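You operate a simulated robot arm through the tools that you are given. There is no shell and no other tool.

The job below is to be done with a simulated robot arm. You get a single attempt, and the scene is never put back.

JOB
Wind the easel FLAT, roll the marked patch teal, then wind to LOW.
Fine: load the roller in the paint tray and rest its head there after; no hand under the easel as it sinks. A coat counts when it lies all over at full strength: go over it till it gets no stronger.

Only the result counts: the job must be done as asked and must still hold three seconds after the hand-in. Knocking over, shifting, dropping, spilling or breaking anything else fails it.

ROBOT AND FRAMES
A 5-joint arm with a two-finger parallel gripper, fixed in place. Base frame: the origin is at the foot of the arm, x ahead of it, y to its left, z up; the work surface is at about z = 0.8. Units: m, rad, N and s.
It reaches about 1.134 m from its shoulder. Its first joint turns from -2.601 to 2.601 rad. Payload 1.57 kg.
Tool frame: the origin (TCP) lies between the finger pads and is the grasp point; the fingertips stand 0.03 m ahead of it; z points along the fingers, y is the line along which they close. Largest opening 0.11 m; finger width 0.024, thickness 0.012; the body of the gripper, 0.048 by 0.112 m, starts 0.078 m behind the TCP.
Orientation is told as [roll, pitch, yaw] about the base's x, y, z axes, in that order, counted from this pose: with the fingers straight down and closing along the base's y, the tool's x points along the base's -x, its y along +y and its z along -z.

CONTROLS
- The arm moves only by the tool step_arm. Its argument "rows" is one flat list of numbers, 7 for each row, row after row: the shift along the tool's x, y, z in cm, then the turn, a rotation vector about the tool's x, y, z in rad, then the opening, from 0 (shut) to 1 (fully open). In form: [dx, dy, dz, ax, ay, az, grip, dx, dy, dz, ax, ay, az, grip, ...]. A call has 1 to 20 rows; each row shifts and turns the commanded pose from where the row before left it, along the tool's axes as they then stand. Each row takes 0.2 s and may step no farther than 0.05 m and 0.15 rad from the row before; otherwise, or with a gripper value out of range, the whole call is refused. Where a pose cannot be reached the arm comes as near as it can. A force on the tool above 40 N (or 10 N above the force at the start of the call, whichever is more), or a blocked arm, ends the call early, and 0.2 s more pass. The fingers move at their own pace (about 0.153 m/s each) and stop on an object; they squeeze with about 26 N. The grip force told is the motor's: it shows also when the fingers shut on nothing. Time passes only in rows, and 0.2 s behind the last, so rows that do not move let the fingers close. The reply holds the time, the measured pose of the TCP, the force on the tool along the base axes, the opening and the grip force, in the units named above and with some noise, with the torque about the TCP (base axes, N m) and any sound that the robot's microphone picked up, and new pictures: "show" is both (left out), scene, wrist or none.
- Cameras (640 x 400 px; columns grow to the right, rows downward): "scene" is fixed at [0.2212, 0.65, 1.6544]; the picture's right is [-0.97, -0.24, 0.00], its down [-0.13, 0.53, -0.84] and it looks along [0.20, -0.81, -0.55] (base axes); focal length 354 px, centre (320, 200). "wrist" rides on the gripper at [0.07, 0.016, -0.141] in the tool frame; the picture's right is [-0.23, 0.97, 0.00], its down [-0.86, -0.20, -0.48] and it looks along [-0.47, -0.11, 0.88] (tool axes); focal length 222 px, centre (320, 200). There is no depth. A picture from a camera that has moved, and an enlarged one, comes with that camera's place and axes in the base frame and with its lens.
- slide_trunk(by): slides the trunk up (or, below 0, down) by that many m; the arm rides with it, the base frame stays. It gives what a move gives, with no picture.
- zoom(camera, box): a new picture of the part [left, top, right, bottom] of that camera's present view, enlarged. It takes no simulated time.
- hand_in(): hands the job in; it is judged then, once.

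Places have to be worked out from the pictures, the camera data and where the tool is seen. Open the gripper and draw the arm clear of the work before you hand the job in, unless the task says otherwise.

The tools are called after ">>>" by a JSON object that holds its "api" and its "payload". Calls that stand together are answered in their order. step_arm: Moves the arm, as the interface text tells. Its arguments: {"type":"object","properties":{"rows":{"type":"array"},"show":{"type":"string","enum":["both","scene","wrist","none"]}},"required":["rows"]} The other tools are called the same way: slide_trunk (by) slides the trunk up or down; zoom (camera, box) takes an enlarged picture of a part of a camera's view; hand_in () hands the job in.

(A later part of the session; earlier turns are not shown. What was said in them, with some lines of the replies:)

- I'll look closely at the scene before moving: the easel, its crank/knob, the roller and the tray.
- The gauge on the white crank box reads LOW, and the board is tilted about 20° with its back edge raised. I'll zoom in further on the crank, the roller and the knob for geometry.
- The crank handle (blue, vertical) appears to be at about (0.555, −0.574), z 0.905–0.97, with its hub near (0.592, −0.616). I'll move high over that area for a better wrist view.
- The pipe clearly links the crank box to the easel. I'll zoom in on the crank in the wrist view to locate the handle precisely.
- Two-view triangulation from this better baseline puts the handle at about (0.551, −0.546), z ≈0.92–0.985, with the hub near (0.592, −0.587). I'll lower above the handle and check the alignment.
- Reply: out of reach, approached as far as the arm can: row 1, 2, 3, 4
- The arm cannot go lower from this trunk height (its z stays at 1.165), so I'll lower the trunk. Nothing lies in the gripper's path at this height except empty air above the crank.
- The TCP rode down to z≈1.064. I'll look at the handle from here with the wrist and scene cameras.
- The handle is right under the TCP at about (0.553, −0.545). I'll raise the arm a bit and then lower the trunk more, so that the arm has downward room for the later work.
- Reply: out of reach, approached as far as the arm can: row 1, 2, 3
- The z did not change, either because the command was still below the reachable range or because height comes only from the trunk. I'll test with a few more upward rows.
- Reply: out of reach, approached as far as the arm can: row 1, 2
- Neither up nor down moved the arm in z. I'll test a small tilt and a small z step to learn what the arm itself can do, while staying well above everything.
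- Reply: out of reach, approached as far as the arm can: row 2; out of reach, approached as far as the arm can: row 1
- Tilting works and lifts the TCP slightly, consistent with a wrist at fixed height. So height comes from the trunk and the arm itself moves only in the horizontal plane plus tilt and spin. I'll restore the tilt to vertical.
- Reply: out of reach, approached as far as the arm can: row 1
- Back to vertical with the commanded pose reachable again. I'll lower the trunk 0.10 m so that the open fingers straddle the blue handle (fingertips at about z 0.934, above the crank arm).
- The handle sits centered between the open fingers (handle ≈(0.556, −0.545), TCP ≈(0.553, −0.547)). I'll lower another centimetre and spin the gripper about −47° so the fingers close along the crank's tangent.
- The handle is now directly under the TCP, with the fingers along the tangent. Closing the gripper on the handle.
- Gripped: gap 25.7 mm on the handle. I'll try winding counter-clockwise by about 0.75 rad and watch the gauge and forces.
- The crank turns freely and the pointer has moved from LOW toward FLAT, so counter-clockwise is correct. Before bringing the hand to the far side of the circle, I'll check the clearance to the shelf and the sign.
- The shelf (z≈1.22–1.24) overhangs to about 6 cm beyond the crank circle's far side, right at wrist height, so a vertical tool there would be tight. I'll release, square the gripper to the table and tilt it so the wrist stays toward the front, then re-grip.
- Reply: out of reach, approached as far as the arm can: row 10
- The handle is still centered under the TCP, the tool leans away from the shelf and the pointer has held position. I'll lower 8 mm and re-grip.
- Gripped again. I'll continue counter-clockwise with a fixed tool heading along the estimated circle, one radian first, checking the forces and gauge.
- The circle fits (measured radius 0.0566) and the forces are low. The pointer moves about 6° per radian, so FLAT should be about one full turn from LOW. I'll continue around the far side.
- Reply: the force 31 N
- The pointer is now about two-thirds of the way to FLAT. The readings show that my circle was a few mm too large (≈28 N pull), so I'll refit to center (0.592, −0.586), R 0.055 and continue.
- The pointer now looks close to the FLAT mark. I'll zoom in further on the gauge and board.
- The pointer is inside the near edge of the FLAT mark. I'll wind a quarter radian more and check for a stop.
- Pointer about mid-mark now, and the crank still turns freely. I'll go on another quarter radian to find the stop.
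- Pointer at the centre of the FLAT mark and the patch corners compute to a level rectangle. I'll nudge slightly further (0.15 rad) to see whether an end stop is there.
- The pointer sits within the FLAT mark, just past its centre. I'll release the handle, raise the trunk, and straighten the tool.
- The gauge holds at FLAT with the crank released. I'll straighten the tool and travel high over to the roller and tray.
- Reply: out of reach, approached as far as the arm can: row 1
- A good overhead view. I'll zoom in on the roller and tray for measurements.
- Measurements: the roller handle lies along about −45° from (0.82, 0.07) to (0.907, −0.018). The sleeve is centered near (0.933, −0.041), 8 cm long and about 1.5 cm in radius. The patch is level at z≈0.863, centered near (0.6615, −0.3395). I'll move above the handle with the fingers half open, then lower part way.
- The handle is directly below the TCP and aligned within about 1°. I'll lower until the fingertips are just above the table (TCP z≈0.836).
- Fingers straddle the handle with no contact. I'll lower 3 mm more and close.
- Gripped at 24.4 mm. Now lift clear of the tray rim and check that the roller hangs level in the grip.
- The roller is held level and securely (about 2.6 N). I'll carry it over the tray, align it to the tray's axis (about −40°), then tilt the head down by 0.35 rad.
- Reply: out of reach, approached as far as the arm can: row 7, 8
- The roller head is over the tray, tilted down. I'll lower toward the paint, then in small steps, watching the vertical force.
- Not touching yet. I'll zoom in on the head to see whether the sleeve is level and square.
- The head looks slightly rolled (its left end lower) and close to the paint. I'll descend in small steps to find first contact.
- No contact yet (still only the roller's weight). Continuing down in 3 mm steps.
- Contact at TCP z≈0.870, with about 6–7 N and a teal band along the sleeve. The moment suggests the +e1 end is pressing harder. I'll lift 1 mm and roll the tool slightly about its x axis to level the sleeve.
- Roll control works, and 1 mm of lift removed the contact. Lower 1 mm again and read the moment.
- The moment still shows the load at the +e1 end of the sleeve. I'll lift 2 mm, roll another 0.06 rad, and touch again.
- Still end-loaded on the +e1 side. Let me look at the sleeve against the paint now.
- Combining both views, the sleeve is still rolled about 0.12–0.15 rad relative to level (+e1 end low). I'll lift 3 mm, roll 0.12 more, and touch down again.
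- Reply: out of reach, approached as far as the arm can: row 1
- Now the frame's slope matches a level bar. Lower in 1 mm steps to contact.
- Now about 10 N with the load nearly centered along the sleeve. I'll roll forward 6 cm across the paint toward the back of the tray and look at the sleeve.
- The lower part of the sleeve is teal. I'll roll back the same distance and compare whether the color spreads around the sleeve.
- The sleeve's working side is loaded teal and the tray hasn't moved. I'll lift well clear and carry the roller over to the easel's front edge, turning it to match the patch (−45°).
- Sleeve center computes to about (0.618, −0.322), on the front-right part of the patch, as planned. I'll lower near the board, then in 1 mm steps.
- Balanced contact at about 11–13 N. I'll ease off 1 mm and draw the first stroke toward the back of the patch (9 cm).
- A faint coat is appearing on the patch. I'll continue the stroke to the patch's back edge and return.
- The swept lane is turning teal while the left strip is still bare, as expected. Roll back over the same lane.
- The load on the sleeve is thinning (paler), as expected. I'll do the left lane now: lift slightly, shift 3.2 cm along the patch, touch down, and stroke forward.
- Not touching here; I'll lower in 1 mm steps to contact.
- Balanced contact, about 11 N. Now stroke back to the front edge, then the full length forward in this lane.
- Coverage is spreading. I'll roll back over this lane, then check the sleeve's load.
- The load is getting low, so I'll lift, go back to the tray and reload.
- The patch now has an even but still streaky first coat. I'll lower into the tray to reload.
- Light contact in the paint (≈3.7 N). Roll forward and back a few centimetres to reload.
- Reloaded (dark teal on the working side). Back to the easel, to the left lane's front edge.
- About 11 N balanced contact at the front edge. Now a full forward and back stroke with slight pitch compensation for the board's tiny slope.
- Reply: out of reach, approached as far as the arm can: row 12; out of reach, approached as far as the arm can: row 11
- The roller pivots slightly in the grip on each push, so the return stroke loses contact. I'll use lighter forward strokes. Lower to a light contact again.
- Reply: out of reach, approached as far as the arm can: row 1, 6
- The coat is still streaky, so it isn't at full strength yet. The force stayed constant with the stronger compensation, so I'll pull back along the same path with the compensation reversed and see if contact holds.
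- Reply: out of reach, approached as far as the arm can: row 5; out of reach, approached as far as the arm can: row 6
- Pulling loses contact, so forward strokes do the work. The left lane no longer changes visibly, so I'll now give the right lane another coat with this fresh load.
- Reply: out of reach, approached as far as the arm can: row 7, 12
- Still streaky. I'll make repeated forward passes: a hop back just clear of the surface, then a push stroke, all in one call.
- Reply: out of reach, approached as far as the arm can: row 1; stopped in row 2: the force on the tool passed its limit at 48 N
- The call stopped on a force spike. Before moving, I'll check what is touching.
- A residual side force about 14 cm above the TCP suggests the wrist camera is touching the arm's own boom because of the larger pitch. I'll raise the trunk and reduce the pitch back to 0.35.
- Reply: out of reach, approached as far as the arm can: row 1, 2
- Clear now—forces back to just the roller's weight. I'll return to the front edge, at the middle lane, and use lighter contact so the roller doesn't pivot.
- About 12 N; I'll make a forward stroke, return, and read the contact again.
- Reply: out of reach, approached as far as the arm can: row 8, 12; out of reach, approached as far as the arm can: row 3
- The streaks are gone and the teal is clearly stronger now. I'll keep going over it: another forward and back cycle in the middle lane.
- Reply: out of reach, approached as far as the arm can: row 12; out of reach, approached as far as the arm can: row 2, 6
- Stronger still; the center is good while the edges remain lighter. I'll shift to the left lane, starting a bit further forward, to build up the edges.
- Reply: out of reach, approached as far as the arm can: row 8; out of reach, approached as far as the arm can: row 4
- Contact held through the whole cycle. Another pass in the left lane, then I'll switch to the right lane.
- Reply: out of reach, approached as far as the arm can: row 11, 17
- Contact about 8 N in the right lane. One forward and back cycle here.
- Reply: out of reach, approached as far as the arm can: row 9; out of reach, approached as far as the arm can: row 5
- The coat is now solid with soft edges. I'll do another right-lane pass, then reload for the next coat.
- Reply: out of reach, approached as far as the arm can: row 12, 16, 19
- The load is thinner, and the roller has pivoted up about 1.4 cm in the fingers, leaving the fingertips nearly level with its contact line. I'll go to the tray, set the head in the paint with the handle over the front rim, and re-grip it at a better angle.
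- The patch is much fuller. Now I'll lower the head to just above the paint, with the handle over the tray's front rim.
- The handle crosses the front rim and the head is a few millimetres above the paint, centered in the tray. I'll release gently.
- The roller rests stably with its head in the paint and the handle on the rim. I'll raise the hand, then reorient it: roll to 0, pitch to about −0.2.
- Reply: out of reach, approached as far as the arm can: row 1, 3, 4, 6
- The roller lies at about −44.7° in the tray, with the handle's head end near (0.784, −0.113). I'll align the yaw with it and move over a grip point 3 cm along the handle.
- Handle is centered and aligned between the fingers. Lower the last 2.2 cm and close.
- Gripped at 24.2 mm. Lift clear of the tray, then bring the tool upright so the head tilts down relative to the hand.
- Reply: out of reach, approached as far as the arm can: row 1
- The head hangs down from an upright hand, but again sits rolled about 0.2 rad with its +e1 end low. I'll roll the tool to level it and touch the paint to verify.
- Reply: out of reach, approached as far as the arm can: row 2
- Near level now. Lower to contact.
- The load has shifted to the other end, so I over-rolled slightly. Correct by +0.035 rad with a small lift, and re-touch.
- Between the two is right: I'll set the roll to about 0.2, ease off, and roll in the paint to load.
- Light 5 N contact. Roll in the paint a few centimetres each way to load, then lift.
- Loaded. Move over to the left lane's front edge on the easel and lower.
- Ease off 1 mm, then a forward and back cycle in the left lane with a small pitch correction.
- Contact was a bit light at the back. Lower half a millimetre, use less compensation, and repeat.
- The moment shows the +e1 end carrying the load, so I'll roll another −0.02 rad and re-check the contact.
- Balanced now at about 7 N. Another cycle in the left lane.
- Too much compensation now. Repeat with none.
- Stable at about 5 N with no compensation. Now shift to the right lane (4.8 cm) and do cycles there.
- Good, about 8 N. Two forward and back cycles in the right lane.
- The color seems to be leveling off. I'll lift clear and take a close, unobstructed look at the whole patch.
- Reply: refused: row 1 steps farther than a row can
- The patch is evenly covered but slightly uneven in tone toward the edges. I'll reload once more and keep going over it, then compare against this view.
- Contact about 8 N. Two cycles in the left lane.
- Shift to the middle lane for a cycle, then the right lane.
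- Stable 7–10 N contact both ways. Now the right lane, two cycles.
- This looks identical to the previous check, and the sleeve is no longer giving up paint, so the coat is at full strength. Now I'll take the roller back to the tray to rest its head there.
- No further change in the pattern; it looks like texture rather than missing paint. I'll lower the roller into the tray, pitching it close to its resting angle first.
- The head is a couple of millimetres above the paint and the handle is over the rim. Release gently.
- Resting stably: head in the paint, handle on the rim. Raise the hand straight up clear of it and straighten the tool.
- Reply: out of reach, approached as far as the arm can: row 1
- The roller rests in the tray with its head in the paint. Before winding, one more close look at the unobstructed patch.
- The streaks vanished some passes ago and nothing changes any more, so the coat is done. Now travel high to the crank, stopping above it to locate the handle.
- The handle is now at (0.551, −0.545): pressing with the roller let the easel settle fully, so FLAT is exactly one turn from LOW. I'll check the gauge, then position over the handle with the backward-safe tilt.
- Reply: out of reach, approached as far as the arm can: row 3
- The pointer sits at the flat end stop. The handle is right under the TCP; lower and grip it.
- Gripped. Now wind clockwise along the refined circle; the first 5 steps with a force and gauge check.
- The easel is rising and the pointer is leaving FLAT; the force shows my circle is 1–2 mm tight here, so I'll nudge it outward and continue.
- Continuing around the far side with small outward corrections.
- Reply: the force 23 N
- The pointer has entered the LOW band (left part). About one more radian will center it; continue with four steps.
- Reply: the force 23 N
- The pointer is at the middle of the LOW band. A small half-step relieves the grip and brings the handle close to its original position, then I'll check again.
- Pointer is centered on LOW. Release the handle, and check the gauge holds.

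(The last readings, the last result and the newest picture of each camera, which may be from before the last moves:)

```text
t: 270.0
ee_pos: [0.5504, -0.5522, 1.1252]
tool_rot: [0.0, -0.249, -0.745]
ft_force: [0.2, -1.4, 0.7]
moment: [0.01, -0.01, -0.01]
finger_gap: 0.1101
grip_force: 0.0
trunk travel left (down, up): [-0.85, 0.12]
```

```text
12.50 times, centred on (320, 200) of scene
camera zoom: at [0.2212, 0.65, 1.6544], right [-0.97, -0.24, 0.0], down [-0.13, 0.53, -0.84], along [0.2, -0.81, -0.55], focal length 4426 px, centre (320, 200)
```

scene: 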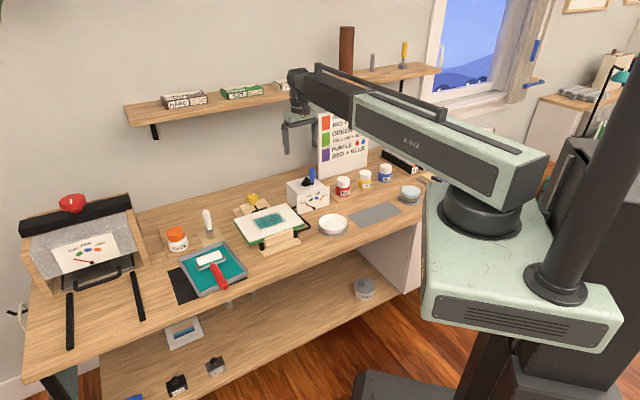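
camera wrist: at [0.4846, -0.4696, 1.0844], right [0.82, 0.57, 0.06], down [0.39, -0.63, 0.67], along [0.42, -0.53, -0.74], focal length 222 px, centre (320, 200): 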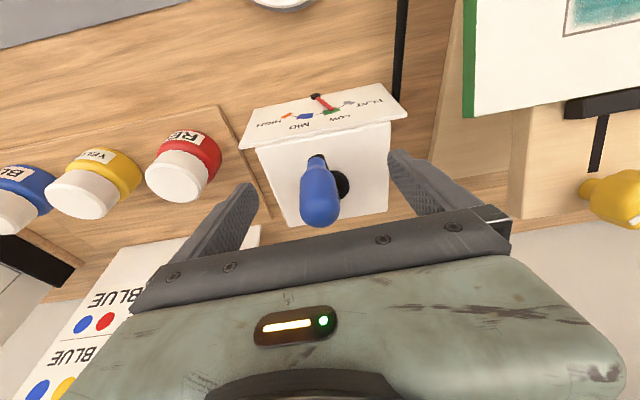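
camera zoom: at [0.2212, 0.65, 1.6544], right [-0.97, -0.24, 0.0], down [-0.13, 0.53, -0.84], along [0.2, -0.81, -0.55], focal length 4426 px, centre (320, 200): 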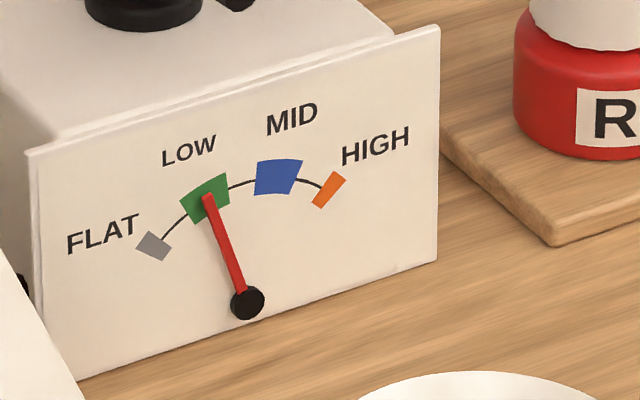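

LOW holds with the hand off. Straighten the tool and draw the arm back clear of the work.

>>> {"api": "step_arm", "payload": {"rows": [0, 0, 0, 0, 0.125, 0, 1, 0, 0, 0, 0, 0.125, 0, 1, 2.1, 4.1, 0, 0, 0, 0, 1, 2.1, 4.1, 0, 0, 0, 0, 1, 2.1, 4.1, 0, 0, 0, 0, 1, 2.1, 4.1, 0, 0, 0, 0, 1, 2.1, 4.1, 0, 0, 0, 0, 1, 2.1, 4.1, 0, 0, 0, 0, 1, 2.1, 4.1, 0, 0, 0, 0, 1, 2.1, 4.1, 0, 0, 0, 0, 1, 2.1, 4.1, 0, 0, 0, 0, 1, 0, 0, 0, 0, 0, 0, 1], "show": "both"}}

>>> {"api": "zoom", "payload": {"camera": "scene", "box": [225, 165, 345, 250]}}

>>> {"api": "zoom", "payload": {"camera": "scene", "box": [150, 215, 270, 310]}}

```text
t: 272.6
ee_pos: [0.6596, -0.15, 1.117]
tool_rot: [-0.002, 0.0, -0.744]
ft_force: [-0.4, 0.8, -0.4]
moment: [-0.02, -0.01, 0.0]
finger_gap: 0.1099
grip_force: 0.1
out of reach, approached as far as the arm can: row 1, 10
trunk travel left (down, up): [-0.85, 0.12]
camera wrist: at [0.6194, -0.0904, 1.2586], right [0.83, 0.56, 0.0], down [0.49, -0.73, 0.48], along [0.27, -0.4, -0.88], focal length 222 px, centre (320, 200)
```

scene: 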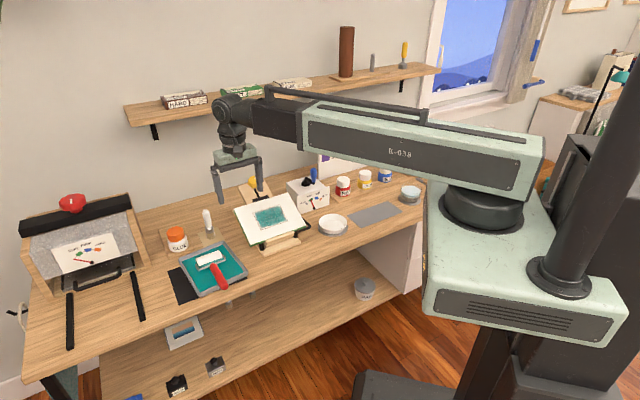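
wrist: 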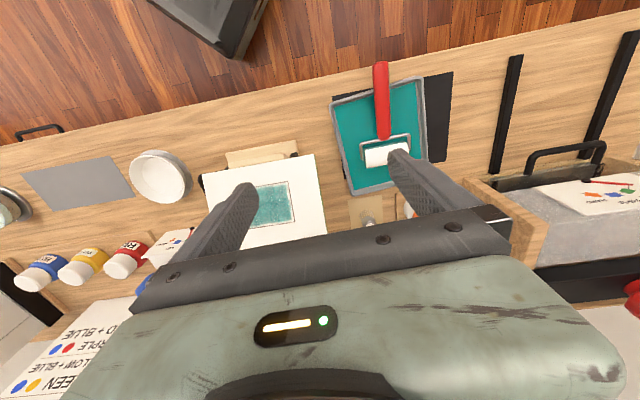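

```text
4.71 times, centred on (285, 208) of scene
camera zoom: at [0.2212, 0.65, 1.6544], right [-0.97, -0.24, 0.0], down [-0.13, 0.53, -0.84], along [0.2, -0.81, -0.55], focal length 1666 px, centre (485, 165)
```

zoom: 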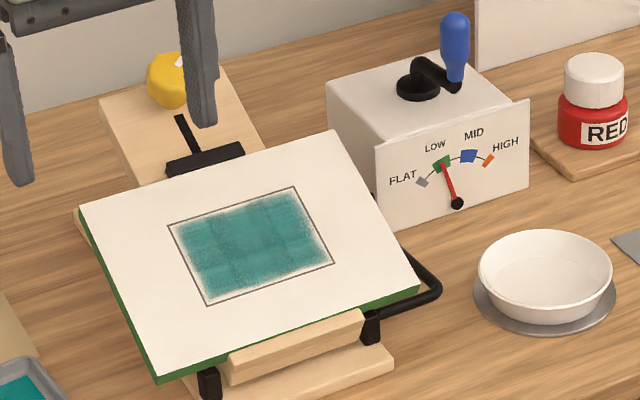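

```text
4.21 times, centred on (210, 262) of scene
camera zoom: at [0.2212, 0.65, 1.6544], right [-0.97, -0.24, 0.0], down [-0.13, 0.53, -0.84], along [0.2, -0.81, -0.55], focal length 1491 px, centre (783, -63)
```

zoom: 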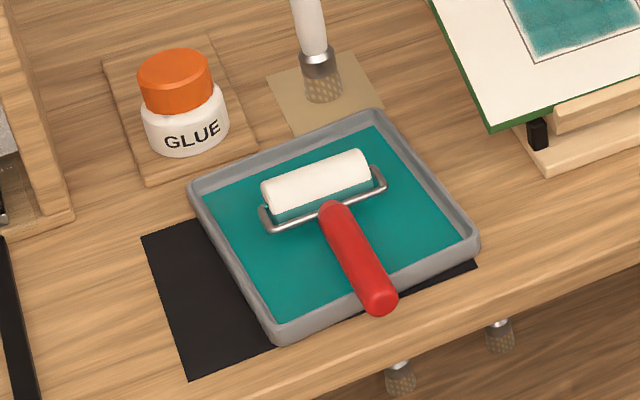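

I'll compare the tray's place with the starting view and inspect the patch closely one last time.

>>> {"api": "zoom", "payload": {"camera": "scene", "box": [130, 190, 270, 320]}}

>>> {"api": "zoom", "payload": {"camera": "scene", "box": [252, 198, 300, 234]}}

>>> {"api": "zoom", "payload": {"camera": "wrist", "box": [200, 140, 340, 260]}}

```text
3.08 times, centred on (200, 255) of scene
camera zoom: at [0.2212, 0.65, 1.6544], right [-0.97, -0.24, 0.0], down [-0.13, 0.53, -0.84], along [0.2, -0.81, -0.55], focal length 1090 px, centre (689, 31)
```

zoom: 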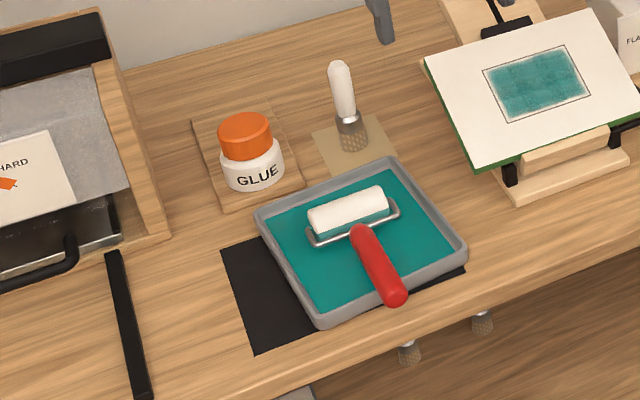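

```text
11.11 times, centred on (276, 216) of scene
camera zoom: at [0.2212, 0.65, 1.6544], right [-0.97, -0.24, 0.0], down [-0.13, 0.53, -0.84], along [0.2, -0.81, -0.55], focal length 3935 px, centre (809, 22)
```

zoom: 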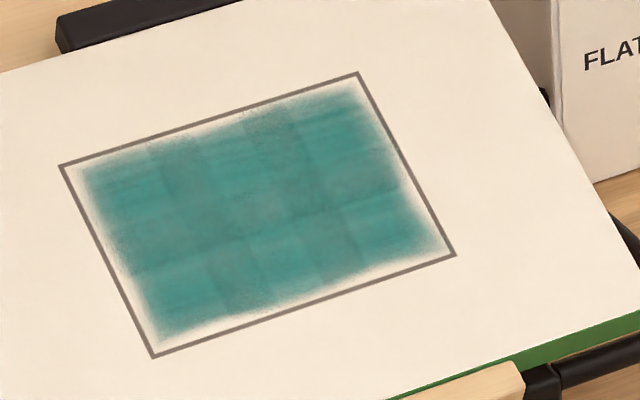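

```text
3.33 times, centred on (270, 200) of wrist
camera zoom: at [0.6194, -0.0904, 1.2586], right [0.83, 0.56, 0.0], down [0.49, -0.73, 0.48], along [0.27, -0.4, -0.88], focal length 740 px, centre (487, 200)
```

zoom: 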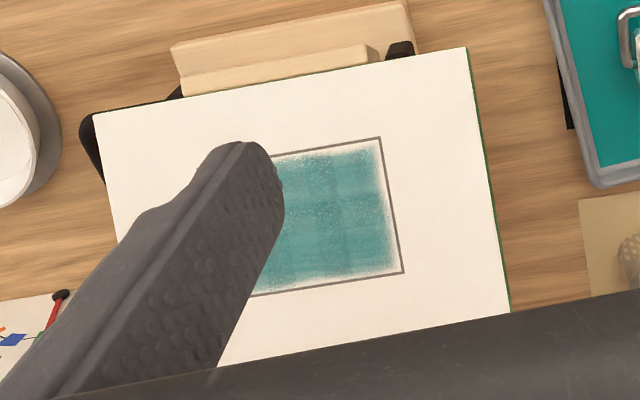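

Everything is in place: tray unmoved, roller resting in it, patch evenly teal, gauge centered on LOW. I'll back the arm off the table's front side, and let a few seconds pass before the final check.

>>> {"api": "step_arm", "payload": {"rows": [3.4, 2.2, 0, 0, 0, 0, 1, 3.4, 2.2, 0, 0, 0, 0, 1, 3.4, 2.2, 0, 0, 0, 0, 1, 3.4, 2.2, 0, 0, 0, 0, 1, 3.4, 2.2, 0, 0, 0, 0, 1, 0, 0, 0, 0, 0, 0, 1, 0, 0, 0, 0, 0, 0, 1, 0, 0, 0, 0, 0, 0, 1, 0, 0, 0, 0, 0, 0, 1, 0, 0, 0, 0, 0, 0, 1, 0, 0, 0, 0, 0, 0, 1, 0, 0, 0, 0, 0, 0, 1], "show": "scene"}}

>>> {"api": "zoom", "payload": {"camera": "scene", "box": [225, 165, 345, 250]}}

>>> {"api": "zoom", "payload": {"camera": "scene", "box": [130, 190, 270, 320]}}

```text
t: 275.2
ee_pos: [0.6089, 0.0439, 1.1175]
tool_rot: [-0.001, 0.001, -0.745]
ft_force: [0.8, -0.5, -0.2]
moment: [0.0, -0.02, -0.01]
finger_gap: 0.1098
grip_force: 0.0
trunk travel left (down, up): [-0.85, 0.12]
```

scene: 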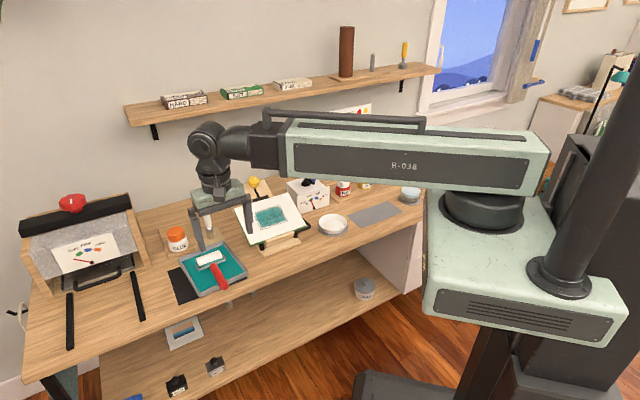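

```text
4.71 times, centred on (285, 208) of scene
camera zoom: at [0.2212, 0.65, 1.6544], right [-0.97, -0.24, 0.0], down [-0.13, 0.53, -0.84], along [0.2, -0.81, -0.55], focal length 1666 px, centre (485, 165)
```

zoom: 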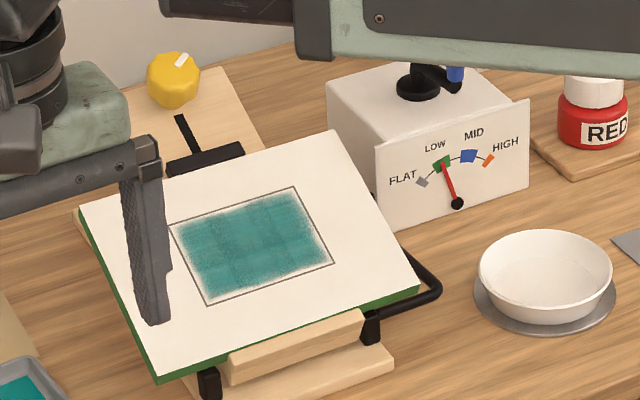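

```text
3.08 times, centred on (200, 255) of scene
camera zoom: at [0.2212, 0.65, 1.6544], right [-0.97, -0.24, 0.0], down [-0.13, 0.53, -0.84], along [0.2, -0.81, -0.55], focal length 1090 px, centre (689, 31)
```

zoom: 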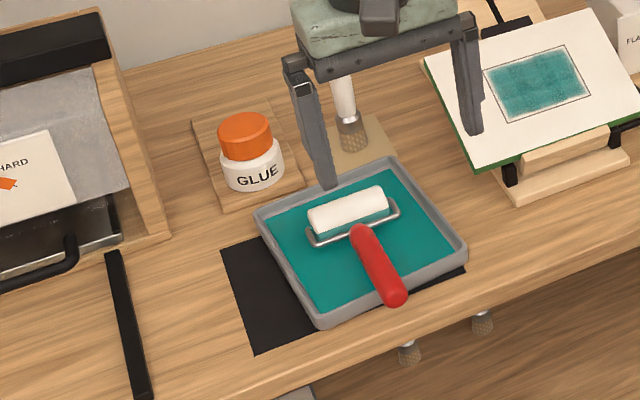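

All checks hold: gauge steady on LOW, patch evenly teal, roller head resting in the tray, nothing displaced, gripper open and clear. Handing in.

>>> {"api": "hand_in", "payload": {}}

```text
The job is handed in.
```

I did the job and handed it in: the easel was wound FLAT, the marked patch rolled teal, and the easel wound back to LOW. The hand-in gave no verdict, so this is what the last pictures and readings show.

- **Easel:** The gauge pointer sits in the middle of the LOW band and stayed there after I let go of the crank. When I first stopped winding, the pointer was near the middle of the FLAT mark. It settled to the flat end stop while I was pressing with the roller.
- **Patch:** Teal covers the patch evenly, with slightly soft edges inside the outline. The streaks went partway through. Roughly the last two full rounds of passes changed nothing visible, and the sleeve stopped giving up paint, so I took that as full strength. I could not measure the strength directly.
- **Roller:** It lies in the tray with its head in the paint and its handle on the front rim. I set it down there once partway through, because it had turned in the fingers, and gripped it again.
- **Surroundings:** The tray is where it started, and I saw nothing else shifted or spilled. No part of the hand was under the easel as it sank. Once, on the easel, a call stopped on a 48 N force spike. I think it was the wrist camera touching the arm's own boom, and it cleared as soon as I tilted the tool back.

The gripper is open and the arm is clear of the table.
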